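You operate a simulated robot arm through the tools that you are given. There is no shell and no other tool.

You are at the controls of a simulated two-armed robot. One attempt, no reset.

## Task
Square the fibre pad on the rail and feed it to the end at speed 4.
Fine: square it before you switch on; belt lever back to stop and power switch off afterwards.

Only the result counts: the job must be done as asked and must still hold three seconds after the hand-in. Knocking over, shifting, dropping, spilling or breaking anything else fails it.

## Robot
Two 7-joint arms with two-finger parallel grippers on one trunk, on a base that moves. Base frame: it is fixed to the floor where the robot stands at the start and does not move with it; the origin is under the middle of the robot, x ahead of it, y to its left, z up; the surface under the hand at the start is at about z = 0.92. Units: m, degrees, N and s.
The left shoulder is at the start at [0.06, 0.143, 0.926], the right one opposite. With the tool pointing down near the work surface each hand reaches from about 0.26 to 0.7 m from the robot's upright axis, wherever it stands, measured 20 degrees to its own side. Places, roughly: belt dial [0.4, -0.4, 0.9]; belt lever [0.6, -0.4, 1]; power switch [0.4, -0.3, 0.9]. Payload 1.57 kg a hand.
The TCP of each hand is the grasp point between the finger pads, 0.03 m short of the fingertips. In the tool frame z runs along the fingers and y along their closing line. Largest opening 0.11 m; finger width 0.024, thickness 0.012; the body of the gripper, 0.048 by 0.112 m, starts 0.078 m behind the TCP.
Orientation is that of the tool frame in the base frame, as a unit quaternion [x, y, z, w]. With the fingers straight down and closing along the base's y, the tool's x points along the base's -x, its y along +y and its z along -z.

## Interface
- The arms move only by the tool nudge_tool. It takes "left_steps", "right_steps" or both (then of equal length, played together; a hand with none holds still); each is a list that holds one entry, the list of rows, each a list of 7 numbers: the gripper command, from -1 (shut) to 1 (fully open), values between in proportion, then the shift along the base's x, y, z in units of 300 mm (1.0 is 300 mm), then the turn, a rotation vector about the base's x, y, z in units of 180 degrees (1.0 is 180 degrees). In form: [[[hand, dx, dy, dz, rx, ry, rz], ...]]. A call has 1 to 20 rows; each row is the pose to reach, as a shift and turn from the pose commanded when the call began. A call with a number of a shift or a turn outside -1 to 1 is refused whole. A row lasts 0.2 s, in which the tool goes at most 0.05 m and 8.6 degrees; a call with a longer step from one row to the next is refused whole, and so is a gripper value outside its range. Where a pose cannot be reached the arm comes as near as it can. A force on the tool above 90 N (or 10 N above the force at the start of the call, whichever is more), or a blocked arm, ends the call early, and 0.2 s more pass. The fingers move at their own pace (about 0.045 m/s each) and stop on an object; they squeeze with about 24 N. The grip force told is the motor's: it shows also when the fingers shut on nothing. Time passes only in rows, and 0.2 s behind the last, so rows that repeat a pose let the fingers close. The reply holds the time, the measured pose of the TCP, the force on the tool along the base axes, the opening and the grip force, in the units named above and with some noise, with the torque about the TCP (base axes, N m) and any sound that the robot's microphone picked up, and new pictures: "show" is both (left out), scene, wrist or none (wrist: the cameras of the hands that moved).
- Cameras (640 x 400 px; columns grow to the right, rows downward): "scene" is now at [0.047, -0.0277, 1.5428]; the picture's right is [-0.35, -0.94, 0.00], its down [-0.72, 0.27, -0.64] and it looks along [0.60, -0.23, -0.77] (base axes); focal length 268 px, centre (320, 200). "left" rides on the left gripper at [0.07, -0.016, -0.141] in its tool frame; the picture's right is [0.23, 0.97, 0.00], its down [-0.86, 0.20, -0.48] and it looks along [-0.47, 0.11, 0.88] (tool axes); focal length 222 px, centre (320, 200). "right" rides on the right gripper at [0.07, 0.016, -0.141] in its tool frame; the picture's right is [-0.23, 0.97, 0.00], its down [-0.86, -0.20, -0.48] and it looks along [-0.47, -0.11, 0.88] (tool axes); focal length 222 px, centre (320, 200). There is no depth. A picture from a camera that has moved, and an enlarged one, comes with that camera's place and axes in the base frame and with its lens. The place of the scene camera against the robot may be out by one fixed shift of up to 0.012 m in any direction.
- slide_trunk(by): slides the trunk up (or, below 0, down) by that many m; the arms and the scene camera ride with it, the base frame stays. It gives what a move gives, with no picture.
- roll_base(legs): drives the robot by 1 to 6 legs, each [ahead, left, turn to the left] in m, m and degrees, along the robot's own axes; the way and the turn of a leg run together, so that a leg with both is an arc; at most 1.5 m and 180 degrees a leg. The arms and the cameras ride along, it lands a little off, and it stops where it bumps. It gives what a move gives, and a new picture of the scene camera.
- head_to(pan, tilt): turns the head with the scene camera to pan (to the left, within 86 degrees either way) and tilt (down, from -29 to 69), counted from straight ahead of the robot. It gives what a move gives, and a new picture of the scene camera.
- enlarge(camera, box): a new picture of the part [left, top, right, bottom] of that camera's present view, enlarged. It takes no simulated time.
- sign_off(): hands the job in; it is judged then, once.

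Places have to be worked out from the pictures, the camera data and where the tool is seen. Open the grippers and draw the arms clear of the work before you hand the job in, unless the task says otherwise.

The tools are called after "Call:" as a command line: name --argument value ..., lists and objects as JSON in quotes. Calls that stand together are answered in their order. nudge_tool: Moves the arms, as the interface text tells. Its arguments: {"type":"object","properties":{"left_steps":{"type":"array","items":{"type":"array","items":{"type":"array","items":{"type":"number"}}}},"right_steps":{"type":"array","items":{"type":"array","items":{"type":"array","items":{"type":"number"}}}},"show":{"type":"string","enum":["both","scene","wrist","none"]}},"required":[]} The other tools are called the same way: slide_trunk (by) moves the trunk up or down; roll_base (legs) drives the base; head_to (pan, tilt) turns the head that bears the scene camera; enlarge (camera, box) takes an enlarged picture of a part of a camera's view; sign_off () hands the job in.

At the start:

```text
t: 0.0
left_tcp_pos: [0.4574, -0.0575, 0.9993]
left_orientation: [0.0, 1.0, 0.0, 0.0]
left_force: [-0.3, -0.4, 0.0]
left_moment: [-0.02, 0.0, -0.02]
left_finger_gap: 0.1101
left_gripper_force: 0.1
right_tcp_pos: [0.3976, -0.457, 0.9991]
right_orientation: [-0.001, 1.0, 0.0, 0.001]
right_force: [1.0, -0.1, -0.3]
right_moment: [-0.01, -0.02, 0.01]
right_finger_gap: 0.1098
right_gripper_force: 0.1
trunk travel left (down, up): [-0.525, 0.065]
robot x, y, heading: [-0.0016, -0.0015, 0.2]
head pan, tilt (commanded): [-20.7, 50.1]
```

scene: 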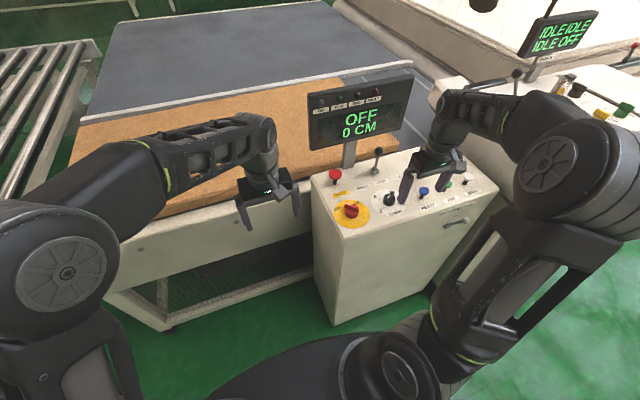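
right: 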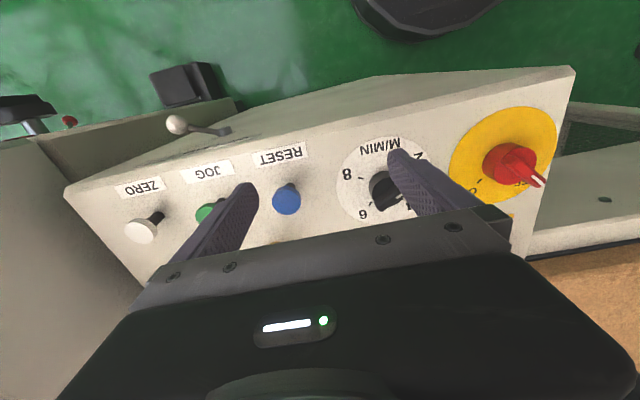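
left: 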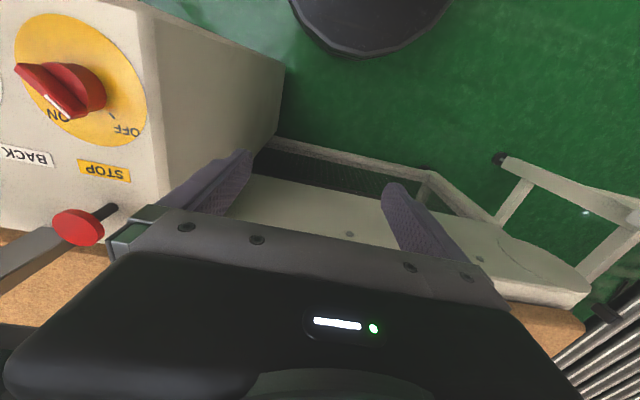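

The first pictures show a control box with a power switch, dial, lever and display, and a brown pad on a grey belt/table. I enlarge parts of the scene to read the labels and see the layout.

Call:
enlarge --camera "scene" --box '[280, 50, 520, 250]'

Call:
enlarge --camera "scene" --box '[0, 0, 420, 260]'

Call:
enlarge --camera "scene" --box '[420, 0, 640, 140]'

```text
2.00 times, centred on (400, 150) of scene
camera zoom: at [0.047, -0.0277, 1.5428], right [-0.35, -0.94, 0.0], down [-0.72, 0.27, -0.64], along [0.6, -0.23, -0.77], focal length 536 px, centre (160, 300)
```

zoom: 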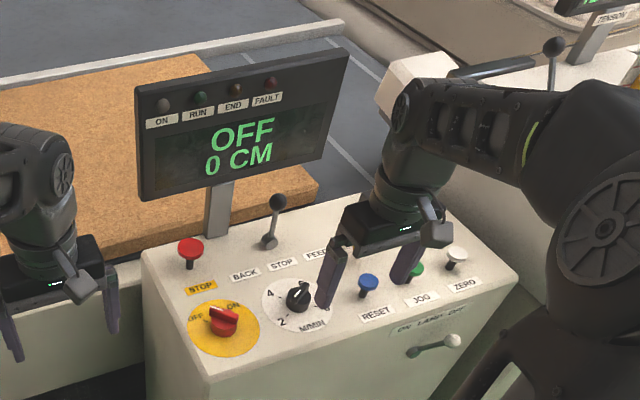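

```text
1.52 times, centred on (210, 130) of scene
camera zoom: at [0.047, -0.0277, 1.5428], right [-0.35, -0.94, 0.0], down [-0.72, 0.27, -0.64], along [0.6, -0.23, -0.77], focal length 409 px, centre (488, 307)
```

zoom: 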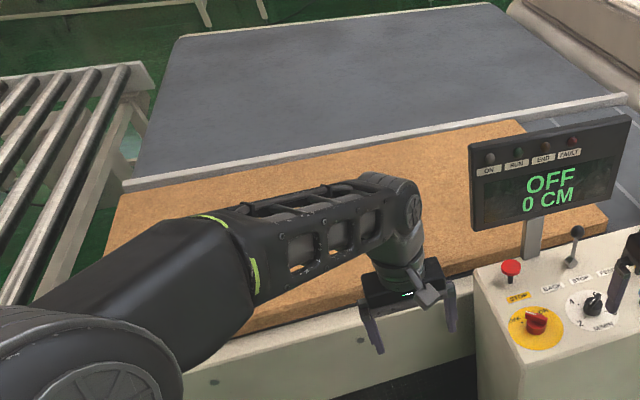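

```text
2.86 times, centred on (530, 70) of scene
camera zoom: at [0.047, -0.0277, 1.5428], right [-0.35, -0.94, 0.0], down [-0.72, 0.27, -0.64], along [0.6, -0.23, -0.77], focal length 766 px, centre (-280, 571)
```

zoom: 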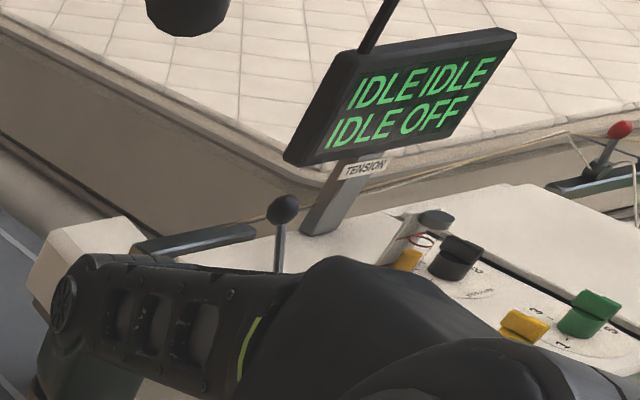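

The pad lies along a pale rail on the belt. I turn the head to the left/ahead to see the whole belt and how skew the pad is.

Call:
head_to --pan 5 --tilt 40

Call:
head_to --pan -35 --tilt 35

```text
t: 0.9
left_tcp_pos: [0.4579, -0.0564, 0.9991]
left_orientation: [0.0, 1.0, 0.0, 0.0]
left_force: [-0.2, 0.1, 0.5]
left_moment: [0.05, 0.0, 0.02]
left_finger_gap: 0.1101
left_gripper_force: 0.0
right_tcp_pos: [0.3986, -0.4566, 1.0001]
right_orientation: [0.0, 1.0, -0.001, 0.0]
right_force: [-0.1, 0.8, -0.8]
right_moment: [0.0, 0.0, 0.0]
right_finger_gap: 0.1099
right_gripper_force: 0.1
trunk travel left (down, up): [-0.525, 0.065]
robot x, y, heading: [0.0009, 0.0031, 0.1]
head pan, tilt (commanded): [5.0, 40.0]
camera scene: at [0.0597, 0.0068, 1.5571], right [0.09, -1.0, 0.0], down [-0.64, -0.06, -0.77], along [0.76, 0.07, -0.64], focal length 268 px, centre (320, 200)
```

scene: 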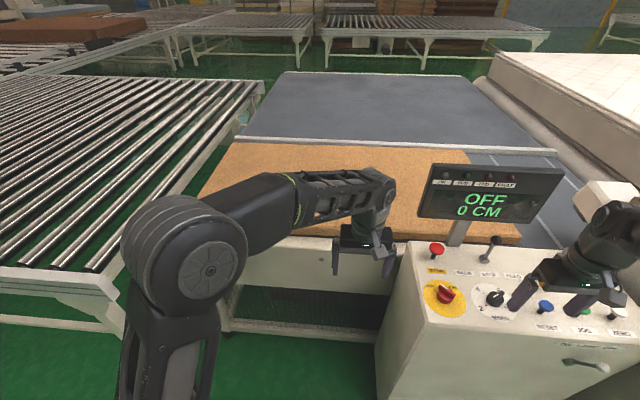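

```text
t: 2.0
left_tcp_pos: [0.4584, -0.0575, 1.0001]
left_orientation: [0.0, 1.0, 0.0, 0.0]
left_force: [-0.1, 0.1, 0.8]
left_moment: [-0.01, 0.0, -0.01]
left_finger_gap: 0.11
left_gripper_force: 0.0
right_tcp_pos: [0.3977, -0.4569, 0.999]
right_orientation: [0.0, 1.0, -0.001, 0.0]
right_force: [1.0, 0.3, 0.0]
right_moment: [0.02, 0.02, -0.01]
right_finger_gap: 0.11
right_gripper_force: 0.0
trunk travel left (down, up): [-0.525, 0.065]
robot x, y, heading: [0.0019, -0.0012, -0.1]
head pan, tilt (commanded): [-35.0, 35.0]
camera scene: at [0.0472, -0.051, 1.5646], right [-0.57, -0.82, 0.0], down [-0.47, 0.33, -0.82], along [0.67, -0.47, -0.57], focal length 268 px, centre (320, 200)
```

scene: 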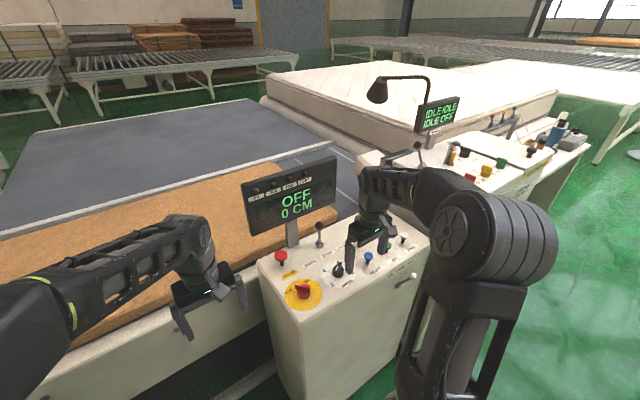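

I turn the head back toward the pad and enlarge along the rail to measure the gap between the pad's edge and the rail.

Call:
head_to --pan -8 --tilt 42

Call:
enlarge --camera "scene" --box '[200, 100, 520, 300]'

Call:
enlarge --camera "scene" --box '[200, 110, 360, 210]'

Call:
enlarge --camera "scene" --box '[360, 110, 520, 210]'

```text
t: 2.9
left_tcp_pos: [0.4581, -0.0583, 1.0]
left_orientation: [0.0, 1.0, 0.0, 0.0]
left_force: [0.2, 0.0, 0.3]
left_moment: [0.0, -0.01, -0.03]
left_finger_gap: 0.1102
left_gripper_force: 0.2
right_tcp_pos: [0.3998, -0.4567, 1.0004]
right_orientation: [0.0, 1.0, 0.0, 0.0]
right_force: [0.2, 0.2, -0.4]
right_moment: [-0.02, 0.0, -0.01]
right_finger_gap: 0.1097
right_gripper_force: 0.0
trunk travel left (down, up): [-0.525, 0.065]
robot x, y, heading: [-0.0006, 0.0027, 0.0]
head pan, tilt (commanded): [-8.0, 42.0]
camera scene: at [0.0578, -0.0122, 1.5542], right [-0.14, -0.99, 0.0], down [-0.66, 0.09, -0.74], along [0.74, -0.1, -0.67], focal length 268 px, centre (320, 200)
```

scene: 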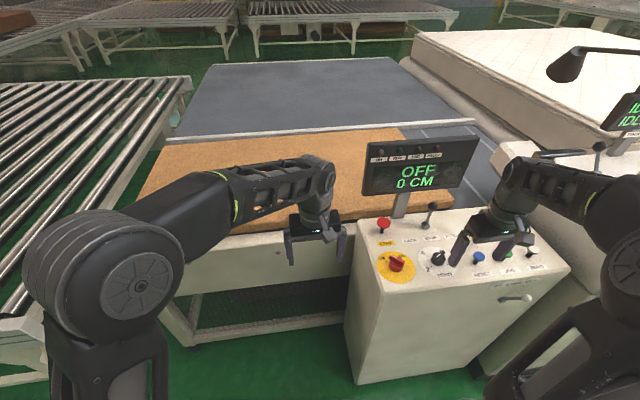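

```text
2.00 times, centred on (360, 200) of scene
camera zoom: at [0.0578, -0.0122, 1.5542], right [-0.14, -0.99, 0.0], down [-0.66, 0.09, -0.74], along [0.74, -0.1, -0.67], focal length 536 px, centre (240, 200)
```

zoom: 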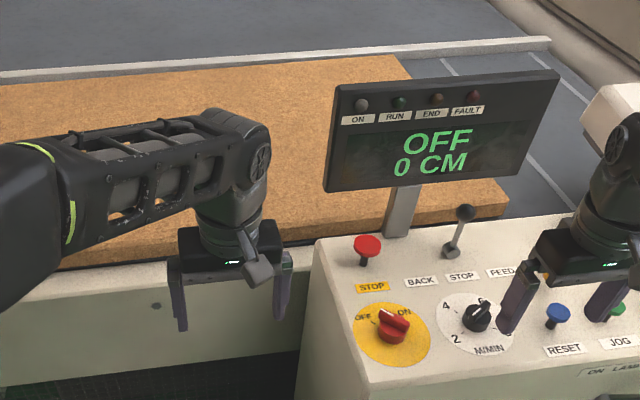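

```text
4.00 times, centred on (280, 160) of scene
camera zoom: at [0.0578, -0.0122, 1.5542], right [-0.14, -0.99, 0.0], down [-0.66, 0.09, -0.74], along [0.74, -0.1, -0.67], focal length 1073 px, centre (480, 360)
```

zoom: 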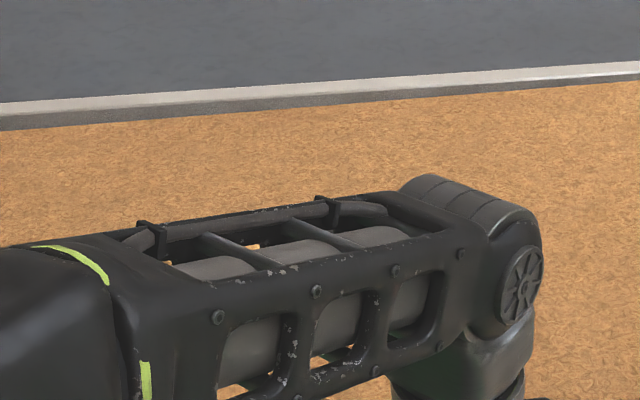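

```text
4.00 times, centred on (440, 160) of scene
camera zoom: at [0.0578, -0.0122, 1.5542], right [-0.14, -0.99, 0.0], down [-0.66, 0.09, -0.74], along [0.74, -0.1, -0.67], focal length 1073 px, centre (-160, 360)
```

zoom: 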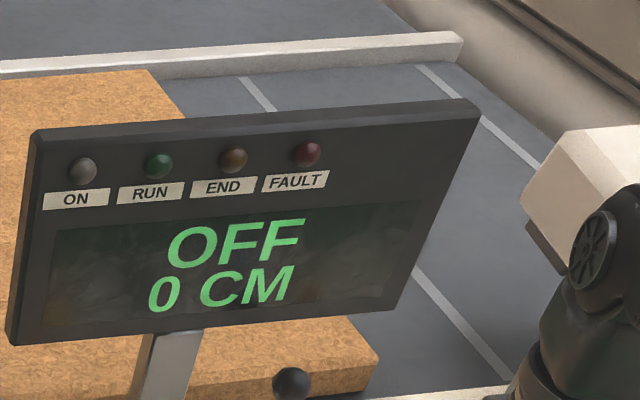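

The left arm hides the pad's near edge, so I lift the left hand and move it to the left, then look again.

Call:
nudge_tool --left_steps '[[[1, 0, 0, 0.15, 0, 0, 0], [1, 0, 0, 0.3, 0, 0, 0], [1, -0.05, 0.13, 0.35, 0, 0, 0], [1, -0.1, 0.28, 0.4, 0, 0, 0], [1, -0.16, 0.43, 0.4, 0, 0, 0], [1, -0.22, 0.58, 0.4, 0, 0, 0], [1, -0.28, 0.73, 0.4, 0, 0, 0], [1, -0.34, 0.88, 0.4, 0, 0, 0], [1, -0.4, 1.0, 0.4, 0, 0, 0], [1, -0.4, 1.0, 0.4, 0, 0, 0]]]' --show "both"

```text
t: 5.1
left_tcp_pos: [0.3358, 0.2457, 1.1192]
left_orientation: [0.0, 1.0, -0.001, 0.0]
left_force: [0.1, 0.1, 0.1]
left_moment: [-0.06, 0.02, 0.0]
left_finger_gap: 0.1099
left_gripper_force: 0.1
right_tcp_pos: [0.3977, -0.4558, 0.9996]
right_orientation: [0.0, 1.0, -0.001, 0.0]
right_force: [-0.1, -1.0, 1.0]
right_moment: [-0.02, 0.03, 0.01]
right_finger_gap: 0.1099
right_gripper_force: 0.1
trunk travel left (down, up): [-0.525, 0.065]
robot x, y, heading: [-0.001, -0.0004, -0.1]
head pan, tilt (commanded): [-8.0, 42.0]
camera scene: at [0.0584, -0.0113, 1.5541], right [-0.14, -0.99, 0.0], down [-0.66, 0.09, -0.74], along [0.74, -0.1, -0.67], focal length 268 px, centre (320, 200)
camera left: at [0.267, 0.2295, 1.2603], right [-0.23, 0.97, 0.0], down [0.86, 0.2, 0.48], along [0.47, 0.11, -0.88], focal length 222 px, centre (320, 200)
```

scene: 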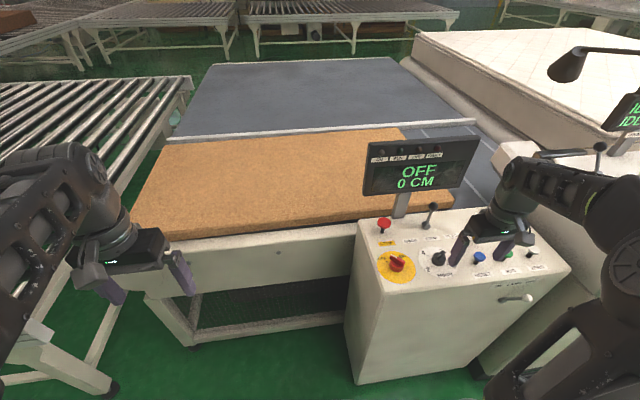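
left: 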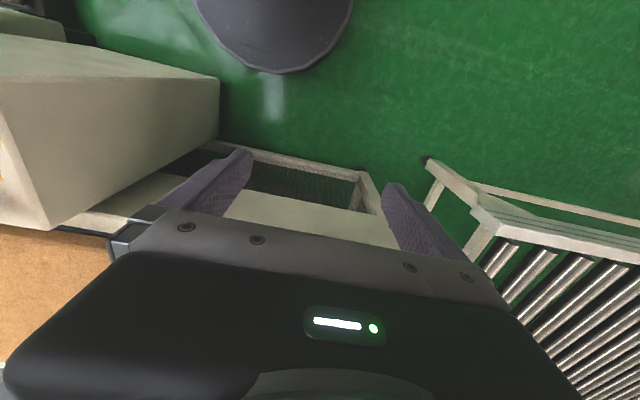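

Now the whole pad is visible. I enlarge its edges for precise corner measurements.

Call:
enlarge --camera "scene" --box '[130, 110, 290, 210]'

Call:
enlarge --camera "scene" --box '[280, 100, 440, 200]'

Call:
enlarge --camera "scene" --box '[130, 170, 290, 270]'

Call:
enlarge --camera "scene" --box '[340, 160, 500, 260]'

```text
4.00 times, centred on (210, 160) of scene
camera zoom: at [0.0584, -0.0113, 1.5541], right [-0.14, -0.99, 0.0], down [-0.66, 0.09, -0.74], along [0.74, -0.1, -0.67], focal length 1073 px, centre (760, 360)
```

zoom: 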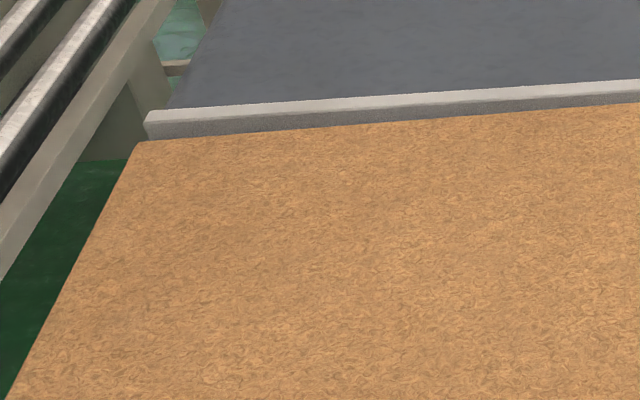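

```text
4.00 times, centred on (360, 150) of scene
camera zoom: at [0.0584, -0.0113, 1.5541], right [-0.14, -0.99, 0.0], down [-0.66, 0.09, -0.74], along [0.74, -0.1, -0.67], focal length 1073 px, centre (160, 400)
```

zoom: 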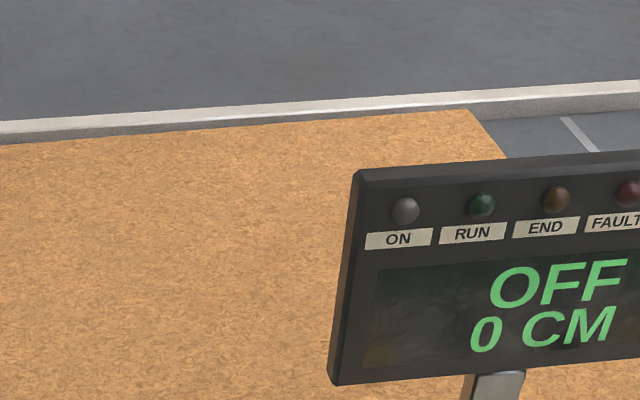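

```text
4.00 times, centred on (210, 220) of scene
camera zoom: at [0.0584, -0.0113, 1.5541], right [-0.14, -0.99, 0.0], down [-0.66, 0.09, -0.74], along [0.74, -0.1, -0.67], focal length 1073 px, centre (760, 120)
```

zoom: 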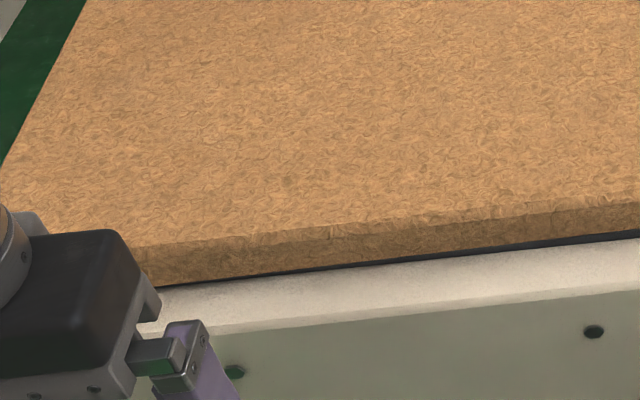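

```text
4.00 times, centred on (420, 210) of scene
camera zoom: at [0.0584, -0.0113, 1.5541], right [-0.14, -0.99, 0.0], down [-0.66, 0.09, -0.74], along [0.74, -0.1, -0.67], focal length 1073 px, centre (-80, 160)
```

zoom: 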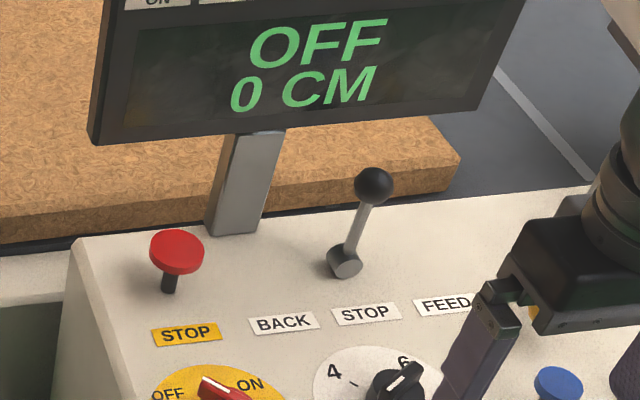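

Reckoning from the corners, the pad (about 1.15 m along y, 0.56 m deep, near edge x≈0.70) is turned about 1° and stands some cm off the rail, its left end further off. Before moving the right hand I look at the dial and switch through its camera.

Call:
enlarge --camera "right" --box '[100, 60, 580, 360]'

Call:
enlarge --camera "right" --box '[320, 90, 560, 240]'

```text
1.33 times, centred on (340, 210) of right
camera zoom: at [0.3301, -0.4399, 1.1404], right [0.23, 0.97, 0.0], down [0.86, -0.2, 0.48], along [0.47, -0.11, -0.88], focal length 296 px, centre (293, 187)
```

zoom: 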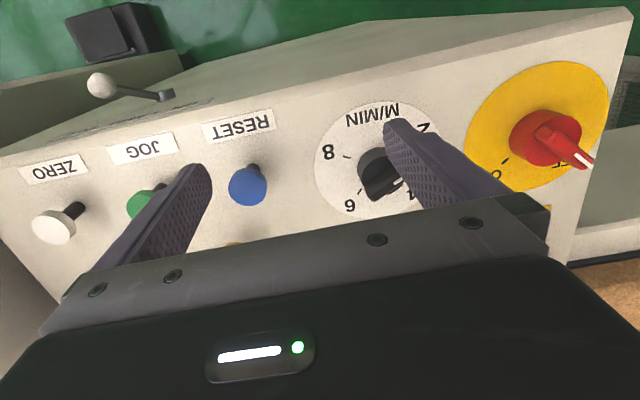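

```text
2.67 times, centred on (440, 165) of right
camera zoom: at [0.3301, -0.4399, 1.1404], right [0.23, 0.97, 0.0], down [0.86, -0.2, 0.48], along [0.47, -0.11, -0.88], focal length 592 px, centre (0, 293)
```

zoom: 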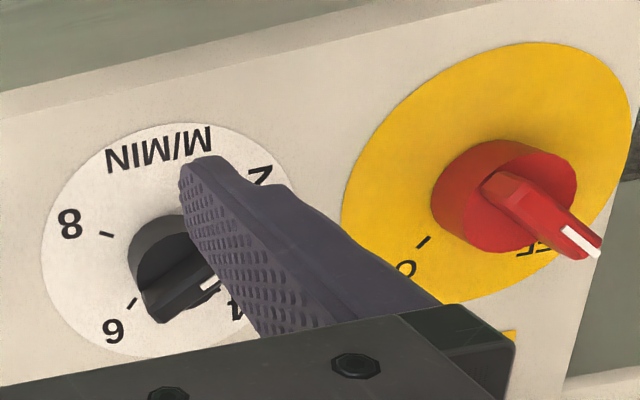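

Dial pointer seems between 4 and 6; the switch stands at OFF. Now I lift and draw back the right hand, so the base can shift without touching the box.

Call:
nudge_tool --right_steps '[[[1, 0, 0, 0.15, 0, 0, 0], [1, 0, 0, 0.3, 0, 0, 0], [1, 0, 0, 0.45, 0, 0, 0], [1, -0.12, 0, 0.5, 0, 0, 0], [1, -0.25, 0, 0.5, 0, 0, 0], [1, -0.25, 0, 0.5, 0, 0, 0]]]' --show "both"

Call:
head_to --pan -20 --tilt 65

```text
t: 6.5
left_tcp_pos: [0.3383, 0.2434, 1.1189]
left_orientation: [0.0, 1.0, 0.001, -0.001]
left_force: [0.0, -0.2, -0.2]
left_moment: [0.05, 0.0, -0.01]
left_finger_gap: 0.11
left_gripper_force: 0.0
right_tcp_pos: [0.344, -0.462, 1.1095]
right_orientation: [-0.001, 1.0, 0.001, -0.001]
right_force: [0.6, -0.7, -0.5]
right_moment: [0.07, 0.03, 0.02]
right_finger_gap: 0.1103
right_gripper_force: 0.0
right hand out of reach, approached as far as the arm can: row 3, 4, 5, 6
trunk travel left (down, up): [-0.525, 0.065]
robot x, y, heading: [0.0027, 0.0023, -0.1]
head pan, tilt (commanded): [-8.0, 42.0]
camera scene: at [0.0606, -0.0146, 1.554], right [-0.14, -0.99, 0.0], down [-0.66, 0.09, -0.74], along [0.73, -0.1, -0.67], focal length 268 px, centre (320, 200)
camera right: at [0.2756, -0.4475, 1.2499], right [0.22, 0.97, 0.0], down [0.86, -0.2, 0.48], along [0.47, -0.1, -0.88], focal length 222 px, centre (320, 200)
```

scene: 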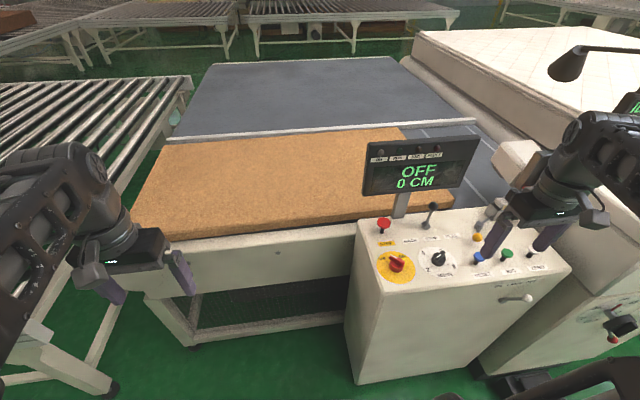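
right: 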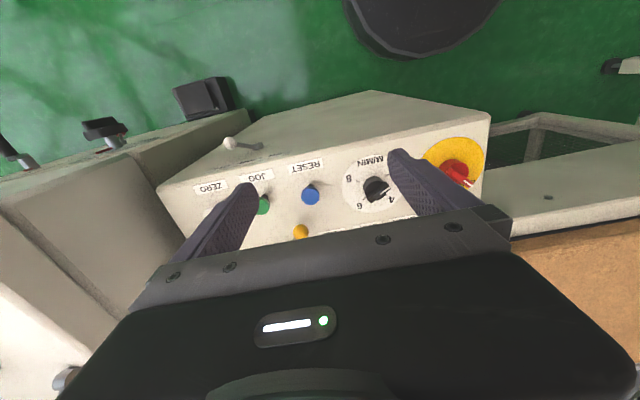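

```text
t: 7.3
left_tcp_pos: [0.3357, 0.2461, 1.1205]
left_orientation: [0.0, 1.0, 0.0, 0.0]
left_force: [-0.9, -0.4, -0.9]
left_moment: [0.01, 0.01, 0.0]
left_finger_gap: 0.11
left_gripper_force: 0.1
right_tcp_pos: [0.342, -0.4605, 1.1116]
right_orientation: [-0.001, 1.0, 0.001, 0.001]
right_force: [-1.1, -1.0, 0.9]
right_moment: [-0.01, 0.0, 0.02]
right_finger_gap: 0.11
right_gripper_force: 0.1
trunk travel left (down, up): [-0.525, 0.065]
robot x, y, heading: [0.0, 0.0003, -0.1]
head pan, tilt (commanded): [-20.0, 65.0]
camera scene: at [0.032, -0.0216, 1.5248], right [-0.34, -0.94, 0.0], down [-0.85, 0.31, -0.42], along [0.4, -0.14, -0.91], focal length 268 px, centre (320, 200)
```

scene: 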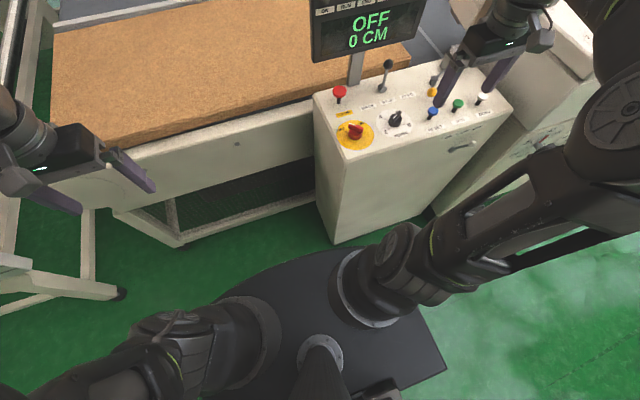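

The right hand is at [0.34, -0.46, 1.11]; the base plate's front reaches x≈0.28 and the box starts at x≈0.40, y<-0.2. I bring the right hand inward in front of the robot so that it stays clear of the display when the base moves.

Call:
nudge_tool --right_steps '[[[0, -0.02, 0.14, 0, 0, 0, 0], [-0.5, -0.05, 0.28, 0, 0, 0, 0], [-1, -0.08, 0.42, 0, 0, 0, 0], [-1, -0.1, 0.56, 0, 0, 0, 0], [-1, -0.12, 0.7, 0, 0, 0, 0], [-1, -0.12, 0.7, 0, 0, 0, 0]]]' --left_steps '[[[0, 0, 0, 0, 0, 0, 0], [-0.5, 0, 0, 0, 0, 0, 0], [-1, 0, 0, 0, 0, 0, 0], [-1, 0, 0, 0, 0, 0, 0], [-1, 0, 0, 0, 0, 0, 0], [-1, 0, 0, 0, 0, 0, 0]]]' --show "scene"

```text
t: 8.8
left_tcp_pos: [0.3365, 0.2445, 1.1192]
left_orientation: [0.0, 1.0, -0.001, 0.0]
left_force: [0.0, 0.1, 0.5]
left_moment: [0.02, 0.01, -0.01]
left_finger_gap: 0.0002
left_gripper_force: 5.8
right_tcp_pos: [0.3049, -0.258, 1.111]
right_orientation: [0.001, 1.0, 0.0, 0.001]
right_force: [-1.1, -0.8, -0.9]
right_moment: [-0.02, 0.01, 0.0]
right_finger_gap: 0.0
right_gripper_force: 5.9
trunk travel left (down, up): [-0.525, 0.065]
robot x, y, heading: [-0.0001, -0.0039, 0.1]
head pan, tilt (commanded): [-20.0, 65.0]
camera scene: at [0.0321, -0.0215, 1.5248], right [-0.34, -0.94, 0.0], down [-0.85, 0.31, -0.42], along [0.4, -0.14, -0.91], focal length 268 px, centre (320, 200)
```

scene: 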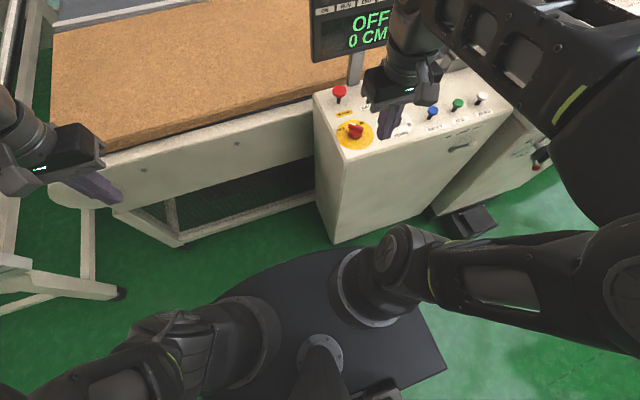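

Hands are closed and clear. I drive the base 0.17 m to the left first.

Call:
roll_base --legs '[[0, 0.17, 0]]'

```text
t: 10.2
left_tcp_pos: [0.3365, 0.4148, 1.1193]
left_orientation: [0.002, 1.0, -0.002, 0.0]
left_force: [-0.4, 0.9, -0.2]
left_moment: [-0.03, 0.01, 0.0]
left_finger_gap: 0.0
left_gripper_force: 21.7
right_tcp_pos: [0.3054, -0.0872, 1.1112]
right_orientation: [0.002, 1.0, 0.0, 0.0]
right_force: [0.4, 1.1, 0.9]
right_moment: [-0.02, 0.01, 0.02]
right_finger_gap: 0.0
right_gripper_force: 20.9
trunk travel left (down, up): [-0.525, 0.065]
robot x, y, heading: [0.0025, 0.1724, -0.3]
head pan, tilt (commanded): [-20.0, 65.0]
camera scene: at [0.0322, 0.1497, 1.5248], right [-0.35, -0.94, 0.0], down [-0.85, 0.31, -0.42], along [0.4, -0.15, -0.91], focal length 268 px, centre (320, 200)
```

scene: 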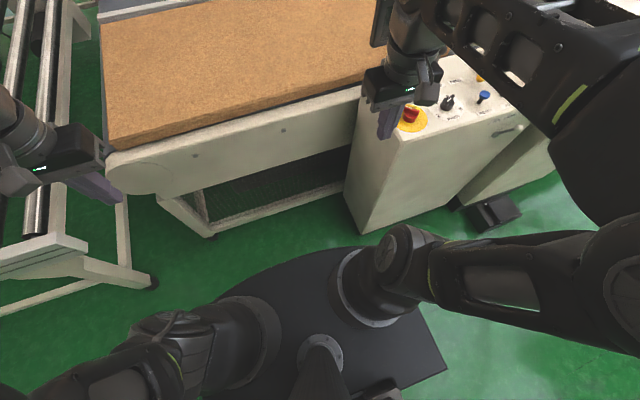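

Base moved to y≈0.17. The way ahead is clear up to the conveyor legs (x≈0.65), so I drive ahead 0.15 m.

Call:
roll_base --legs '[[0.15, 0, 0]]'

Call:
head_to --pan 0 --tilt 45

```text
t: 11.6
left_tcp_pos: [0.4847, 0.4139, 1.1191]
left_orientation: [0.002, 1.0, 0.0, -0.001]
left_force: [0.6, -0.2, 0.4]
left_moment: [0.01, 0.04, 0.03]
left_finger_gap: 0.0001
left_gripper_force: 21.2
right_tcp_pos: [0.453, -0.0893, 1.1103]
right_orientation: [0.002, 1.0, 0.001, -0.002]
right_force: [-0.1, -0.3, 0.0]
right_moment: [0.01, 0.02, 0.01]
right_finger_gap: 0.0
right_gripper_force: 21.8
trunk travel left (down, up): [-0.525, 0.065]
robot x, y, heading: [0.1464, 0.1721, -0.4]
head pan, tilt (commanded): [-20.0, 65.0]
camera scene: at [0.1803, 0.1476, 1.5248], right [-0.34, -0.94, 0.0], down [-0.85, 0.31, -0.42], along [0.4, -0.15, -0.91], focal length 268 px, centre (320, 200)
```

scene: 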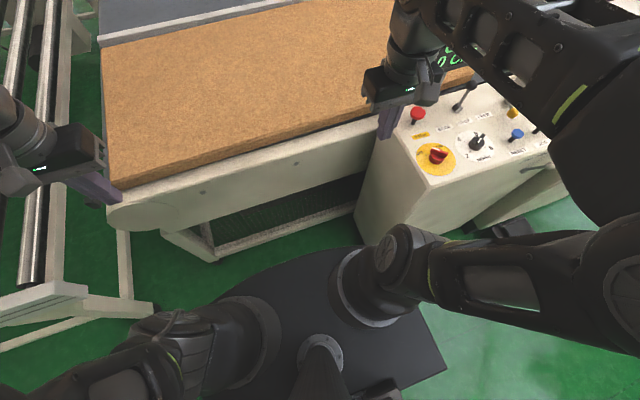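

```text
t: 12.4
left_tcp_pos: [0.4837, 0.4134, 1.12]
left_orientation: [0.002, 1.0, 0.0, 0.0]
left_force: [-0.1, -0.5, 0.1]
left_moment: [0.0, 0.01, -0.02]
left_finger_gap: 0.0002
left_gripper_force: 21.1
right_tcp_pos: [0.4529, -0.0888, 1.1117]
right_orientation: [0.002, 1.0, -0.001, 0.001]
right_force: [-0.6, 0.3, -0.6]
right_moment: [0.02, 0.0, -0.04]
right_finger_gap: 0.0
right_gripper_force: 21.2
trunk travel left (down, up): [-0.525, 0.065]
robot x, y, heading: [0.1436, 0.1669, -0.4]
head pan, tilt (commanded): [0.0, 45.0]
camera scene: at [0.203, 0.1682, 1.5498], right [0.0, -1.0, 0.0], down [-0.71, 0.0, -0.71], along [0.71, 0.0, -0.71], focal length 268 px, centre (320, 200)
```

scene: 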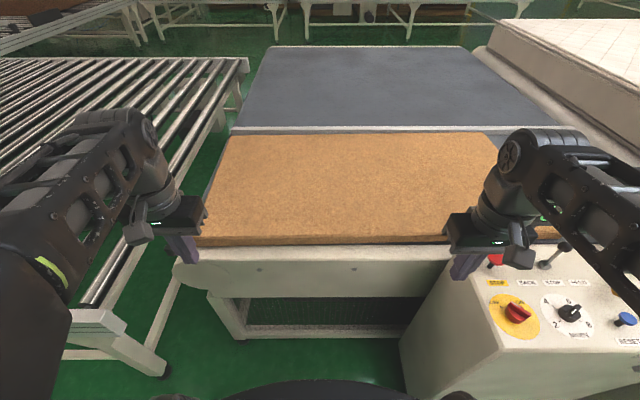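

Now the view is nearly square on. I enlarge the pad edges to measure its tilt against the rail.

Call:
enlarge --camera "scene" --box '[200, 110, 360, 210]'

Call:
enlarge --camera "scene" --box '[360, 100, 520, 200]'

Call:
enlarge --camera "scene" --box '[170, 190, 330, 290]'

Call:
enlarge --camera "scene" --box '[320, 190, 480, 290]'

```text
4.00 times, centred on (280, 160) of scene
camera zoom: at [0.203, 0.1682, 1.5498], right [0.0, -1.0, 0.0], down [-0.71, 0.0, -0.71], along [0.71, 0.0, -0.71], focal length 1073 px, centre (480, 360)
```

zoom: 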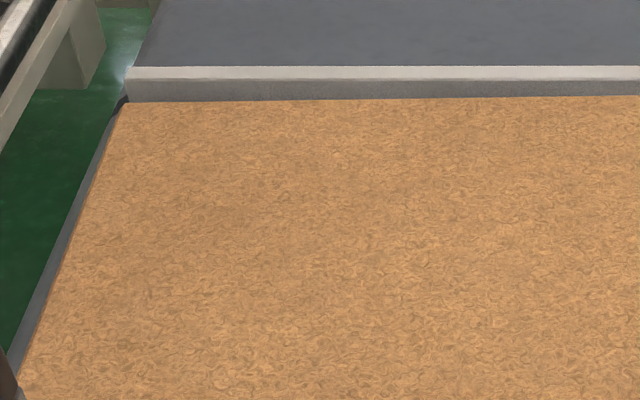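

```text
4.00 times, centred on (440, 150) of scene
camera zoom: at [0.203, 0.1682, 1.5498], right [0.0, -1.0, 0.0], down [-0.71, 0.0, -0.71], along [0.71, 0.0, -0.71], focal length 1073 px, centre (-160, 400)
```

zoom: 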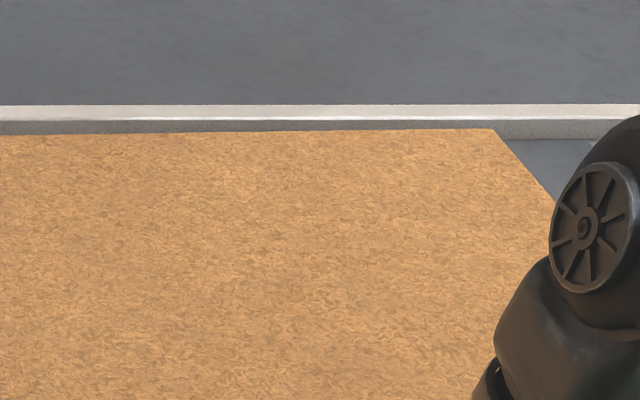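

```text
4.00 times, centred on (250, 240) of scene
camera zoom: at [0.203, 0.1682, 1.5498], right [0.0, -1.0, 0.0], down [-0.71, 0.0, -0.71], along [0.71, 0.0, -0.71], focal length 1073 px, centre (600, 40)
```

zoom: 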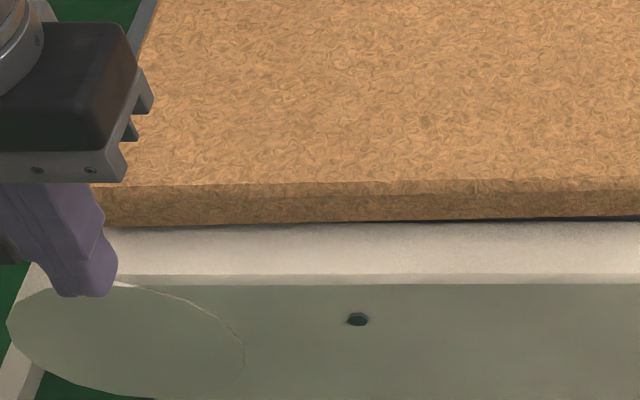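

```text
4.00 times, centred on (400, 240) of scene
camera zoom: at [0.203, 0.1682, 1.5498], right [0.0, -1.0, 0.0], down [-0.71, 0.0, -0.71], along [0.71, 0.0, -0.71], focal length 1073 px, centre (0, 40)
```

zoom: 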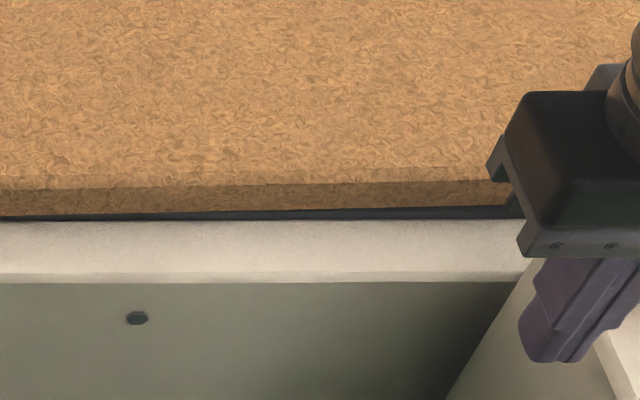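

Measured: pad top z≈0.887, about 40 mm thick, turned ≈1.4° against the rail, gap ≈4 cm at the right and ≈7 cm at the left. I'll use the left hand with spread fingers to push on the near edge near the pad's middle; first I bring it over the frame, still high.

Call:
nudge_tool --left_steps '[[[-0.5, 0.03, -0.14, 0, 0, 0, 0], [0, 0.08, -0.28, 0, 0, 0, 0], [0.5, 0.14, -0.42, 0, 0, 0, 0], [1, 0.2, -0.56, 0, 0, 0, 0], [1, 0.26, -0.7, 0, 0, 0, 0], [1, 0.32, -0.84, -0.05, 0, 0, 0], [1, 0.37, -0.95, -0.15, 0, 0, 0], [1, 0.4, -1.0, -0.28, 0, 0, 0], [1, 0.4, -1.0, -0.28, 0, 0, 0]]]' --show "both"

```text
t: 14.4
left_tcp_pos: [0.6014, 0.1116, 1.0361]
left_orientation: [0.002, 1.0, 0.001, 0.0]
left_force: [0.1, -0.3, -0.2]
left_moment: [-0.01, -0.03, -0.03]
left_finger_gap: 0.1099
left_gripper_force: 0.1
right_tcp_pos: [0.4519, -0.0886, 1.1116]
right_orientation: [0.003, 1.0, -0.001, 0.0]
right_force: [-0.8, 0.3, -0.5]
right_moment: [0.03, -0.01, 0.0]
right_finger_gap: 0.0003
right_gripper_force: 21.2
trunk travel left (down, up): [-0.525, 0.065]
robot x, y, heading: [0.1448, 0.1649, -0.4]
head pan, tilt (commanded): [0.0, 45.0]
camera scene: at [0.2026, 0.1684, 1.5499], right [0.0, -1.0, 0.0], down [-0.71, 0.0, -0.71], along [0.71, 0.0, -0.71], focal length 268 px, centre (320, 200)
camera left: at [0.5316, 0.0953, 1.1773], right [-0.22, 0.97, 0.0], down [0.86, 0.2, 0.48], along [0.47, 0.11, -0.88], focal length 222 px, centre (320, 200)
```

scene: 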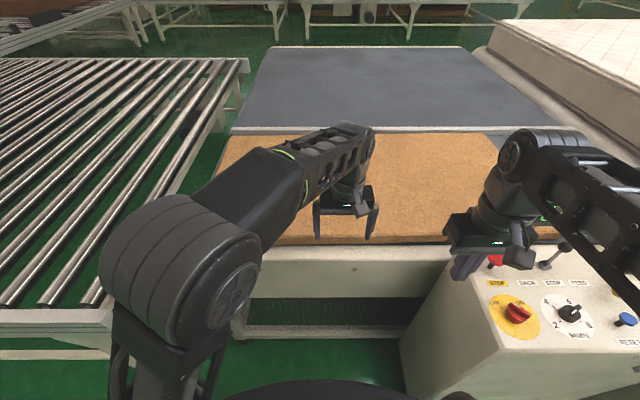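
left: 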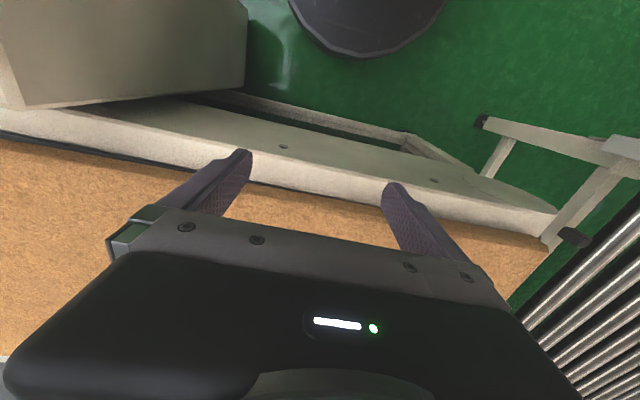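

I enlarge the left wrist view to measure the frame edge, pad edge and their heights.

Call:
enlarge --camera "left" --box '[200, 120, 460, 280]'

Call:
enlarge --camera "scene" --box '[280, 160, 440, 260]'

```text
2.46 times, centred on (330, 200) of left
camera zoom: at [0.5316, 0.0953, 1.1773], right [-0.22, 0.97, 0.0], down [0.86, 0.2, 0.48], along [0.47, 0.11, -0.88], focal length 547 px, centre (295, 200)
```

zoom: 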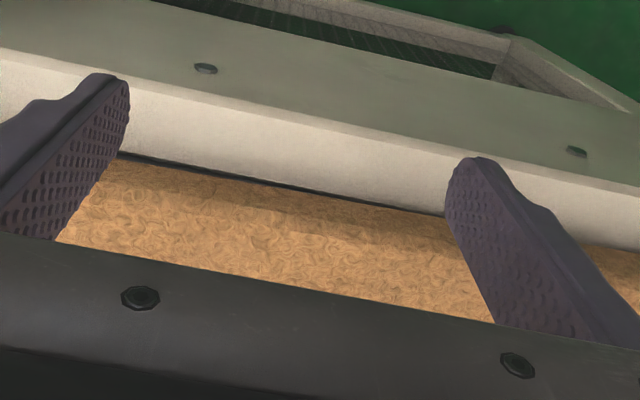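

```text
4.00 times, centred on (360, 210) of scene
camera zoom: at [0.2026, 0.1684, 1.5499], right [0.0, -1.0, 0.0], down [-0.71, 0.0, -0.71], along [0.71, 0.0, -0.71], focal length 1073 px, centre (160, 160)
```

zoom: 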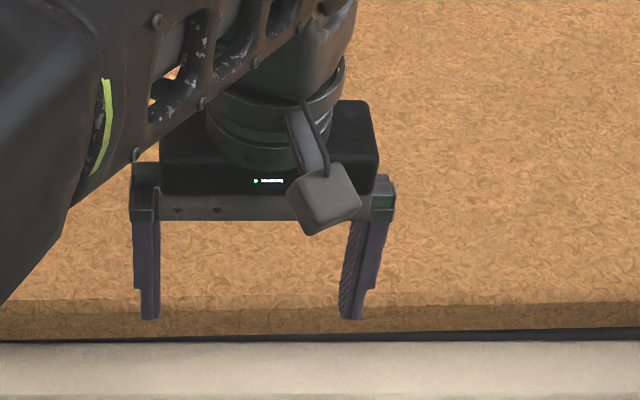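

From both views the frame beam top is at z≈0.855 between x≈0.65 and 0.69, and the pad's near edge is at x≈0.705. I lower the spread fingers over the beam just short of the pad to tip height ≈0.89.

Call:
nudge_tool --left_steps '[[[1, 0.08, 0, -0.08, 0, 0, 0], [1, 0.16, 0, -0.16, 0, 0, 0], [1, 0.2, 0, -0.25, 0, 0, 0], [1, 0.22, 0, -0.34, 0, 0, 0], [1, 0.22, 0, -0.38, 0, 0, 0], [1, 0.22, 0, -0.38, 0, 0, 0]]]' --show "both"

Call:
enlarge --camera "left" --box '[200, 120, 460, 280]'

Call:
enlarge --camera "scene" --box '[280, 180, 440, 280]'

```text
t: 15.8
left_tcp_pos: [0.6695, 0.1111, 0.9242]
left_orientation: [0.002, 1.0, 0.0, 0.0]
left_force: [0.3, 0.0, 0.4]
left_moment: [0.0, 0.05, -0.02]
left_finger_gap: 0.11
left_gripper_force: 0.1
right_tcp_pos: [0.4522, -0.0895, 1.1113]
right_orientation: [0.002, 1.0, 0.0, -0.001]
right_force: [-0.8, 0.0, 0.3]
right_moment: [0.02, 0.03, -0.02]
right_finger_gap: 0.0
right_gripper_force: 21.2
trunk travel left (down, up): [-0.525, 0.065]
robot x, y, heading: [0.1467, 0.1692, -0.4]
head pan, tilt (commanded): [0.0, 45.0]
camera scene: at [0.2029, 0.1682, 1.5498], right [0.0, -1.0, 0.0], down [-0.71, 0.0, -0.71], along [0.71, 0.0, -0.71], focal length 268 px, centre (320, 200)
camera left: at [0.5992, 0.0941, 1.0652], right [-0.22, 0.97, 0.0], down [0.86, 0.2, 0.48], along [0.47, 0.11, -0.88], focal length 222 px, centre (320, 200)
```

scene: 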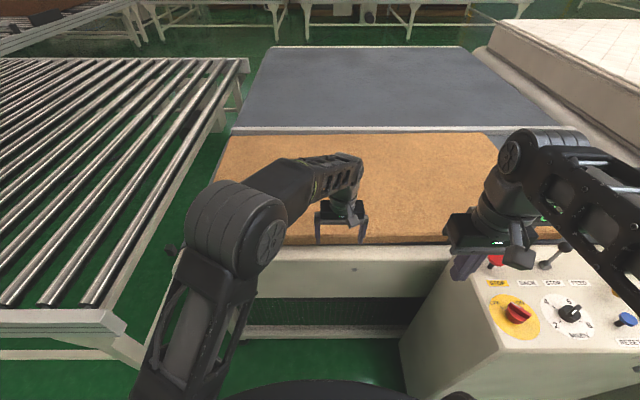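
left: 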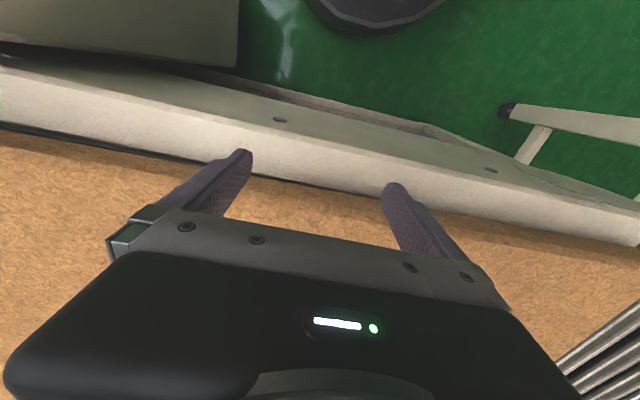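

```text
2.46 times, centred on (330, 200) of left
camera zoom: at [0.5992, 0.0941, 1.0652], right [-0.22, 0.97, 0.0], down [0.86, 0.2, 0.48], along [0.47, 0.11, -0.88], focal length 547 px, centre (295, 200)
```

zoom: 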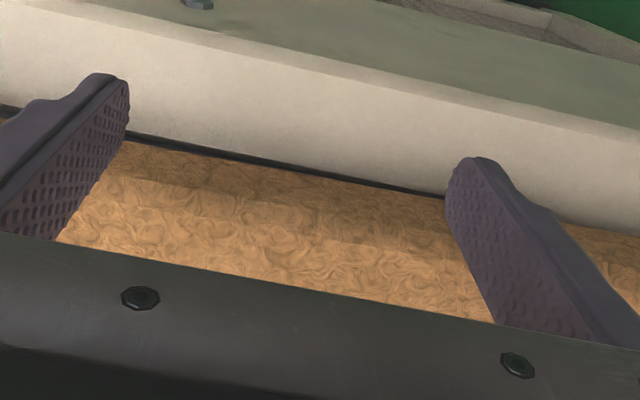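

```text
4.00 times, centred on (360, 230) of scene
camera zoom: at [0.2029, 0.1682, 1.5498], right [0.0, -1.0, 0.0], down [-0.71, 0.0, -0.71], along [0.71, 0.0, -0.71], focal length 1073 px, centre (160, 80)
```

zoom: 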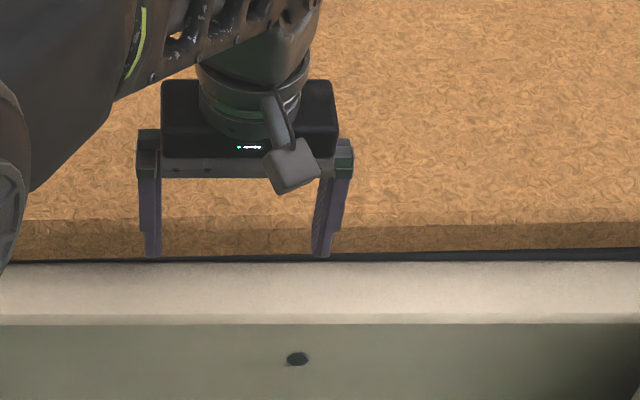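

Fingertips are ≈25 mm above... at z≈0.894 with the beam top ≈0.855. I lower by 26 mm (tip ≈0.868, about pad mid-height) and creep forward to feel for first contact.

Call:
nudge_tool --left_steps '[[[1, 0, 0, -0.045, 0, 0, 0], [1, 0, 0, -0.087, 0, 0, 0], [1, 0, 0, -0.087, 0, 0, 0], [1, 0.03, 0, -0.087, 0, 0, 0], [1, 0.06, 0, -0.087, 0, 0, 0], [1, 0.085, 0, -0.087, 0, 0, 0], [1, 0.085, 0, -0.087, 0, 0, 0]]]' --show "both"

Call:
enlarge --camera "left" --box '[200, 120, 460, 280]'

Call:
enlarge --camera "scene" --box '[280, 180, 440, 280]'

```text
t: 17.4
left_tcp_pos: [0.6929, 0.1116, 0.8955]
left_orientation: [0.003, 1.0, 0.0, 0.0]
left_force: [0.4, -1.2, -0.1]
left_moment: [0.0, -0.04, -0.01]
left_finger_gap: 0.1096
left_gripper_force: 0.0
right_tcp_pos: [0.4522, -0.0892, 1.1116]
right_orientation: [0.002, 1.0, 0.0, 0.0]
right_force: [0.4, 1.1, -0.5]
right_moment: [-0.02, 0.02, -0.04]
right_finger_gap: 0.0001
right_gripper_force: 21.1
trunk travel left (down, up): [-0.525, 0.065]
robot x, y, heading: [0.1483, 0.169, -0.3]
head pan, tilt (commanded): [0.0, 45.0]
camera scene: at [0.2029, 0.1682, 1.5498], right [0.0, -1.0, 0.0], down [-0.71, 0.0, -0.71], along [0.71, 0.0, -0.71], focal length 268 px, centre (320, 200)
camera left: at [0.6242, 0.0954, 1.0374], right [-0.22, 0.97, 0.0], down [0.86, 0.2, 0.48], along [0.47, 0.11, -0.88], focal length 222 px, centre (320, 200)
```

scene: 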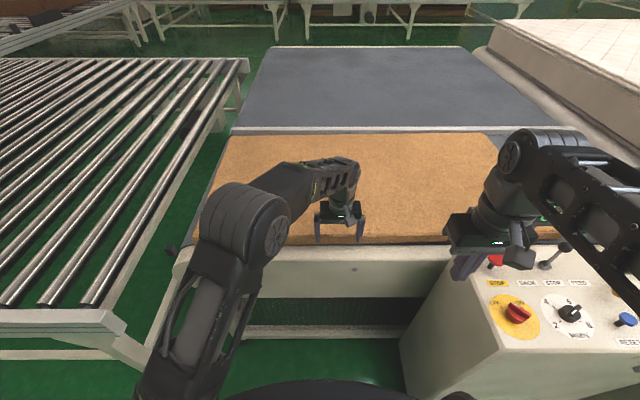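
left: 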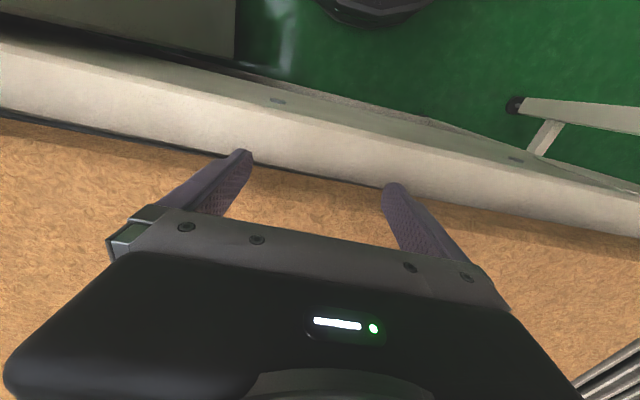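

```text
2.46 times, centred on (330, 200) of left
camera zoom: at [0.6242, 0.0954, 1.0374], right [-0.22, 0.97, 0.0], down [0.86, 0.2, 0.48], along [0.47, 0.11, -0.88], focal length 547 px, centre (295, 200)
```

zoom: 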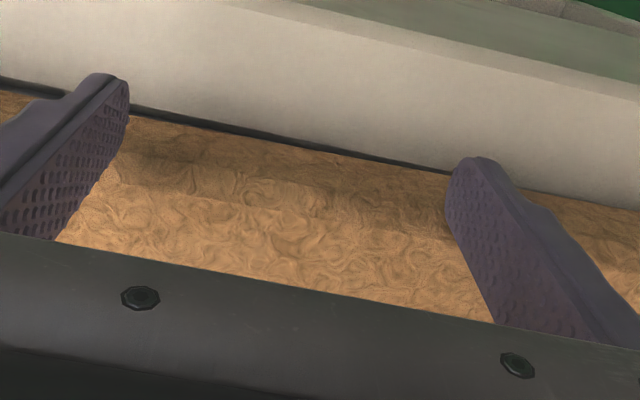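

```text
4.00 times, centred on (360, 230) of scene
camera zoom: at [0.2029, 0.1682, 1.5498], right [0.0, -1.0, 0.0], down [-0.71, 0.0, -0.71], along [0.71, 0.0, -0.71], focal length 1073 px, centre (160, 80)
```

zoom: 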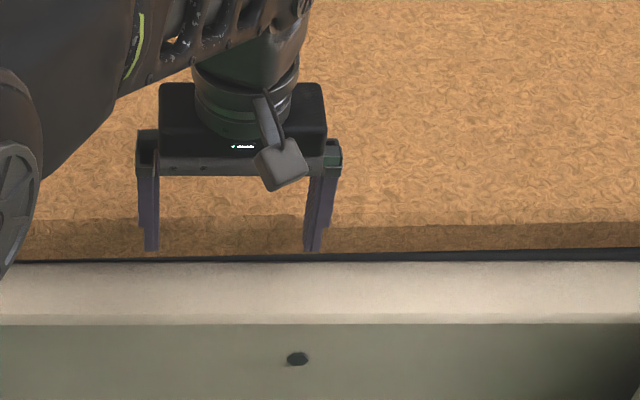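

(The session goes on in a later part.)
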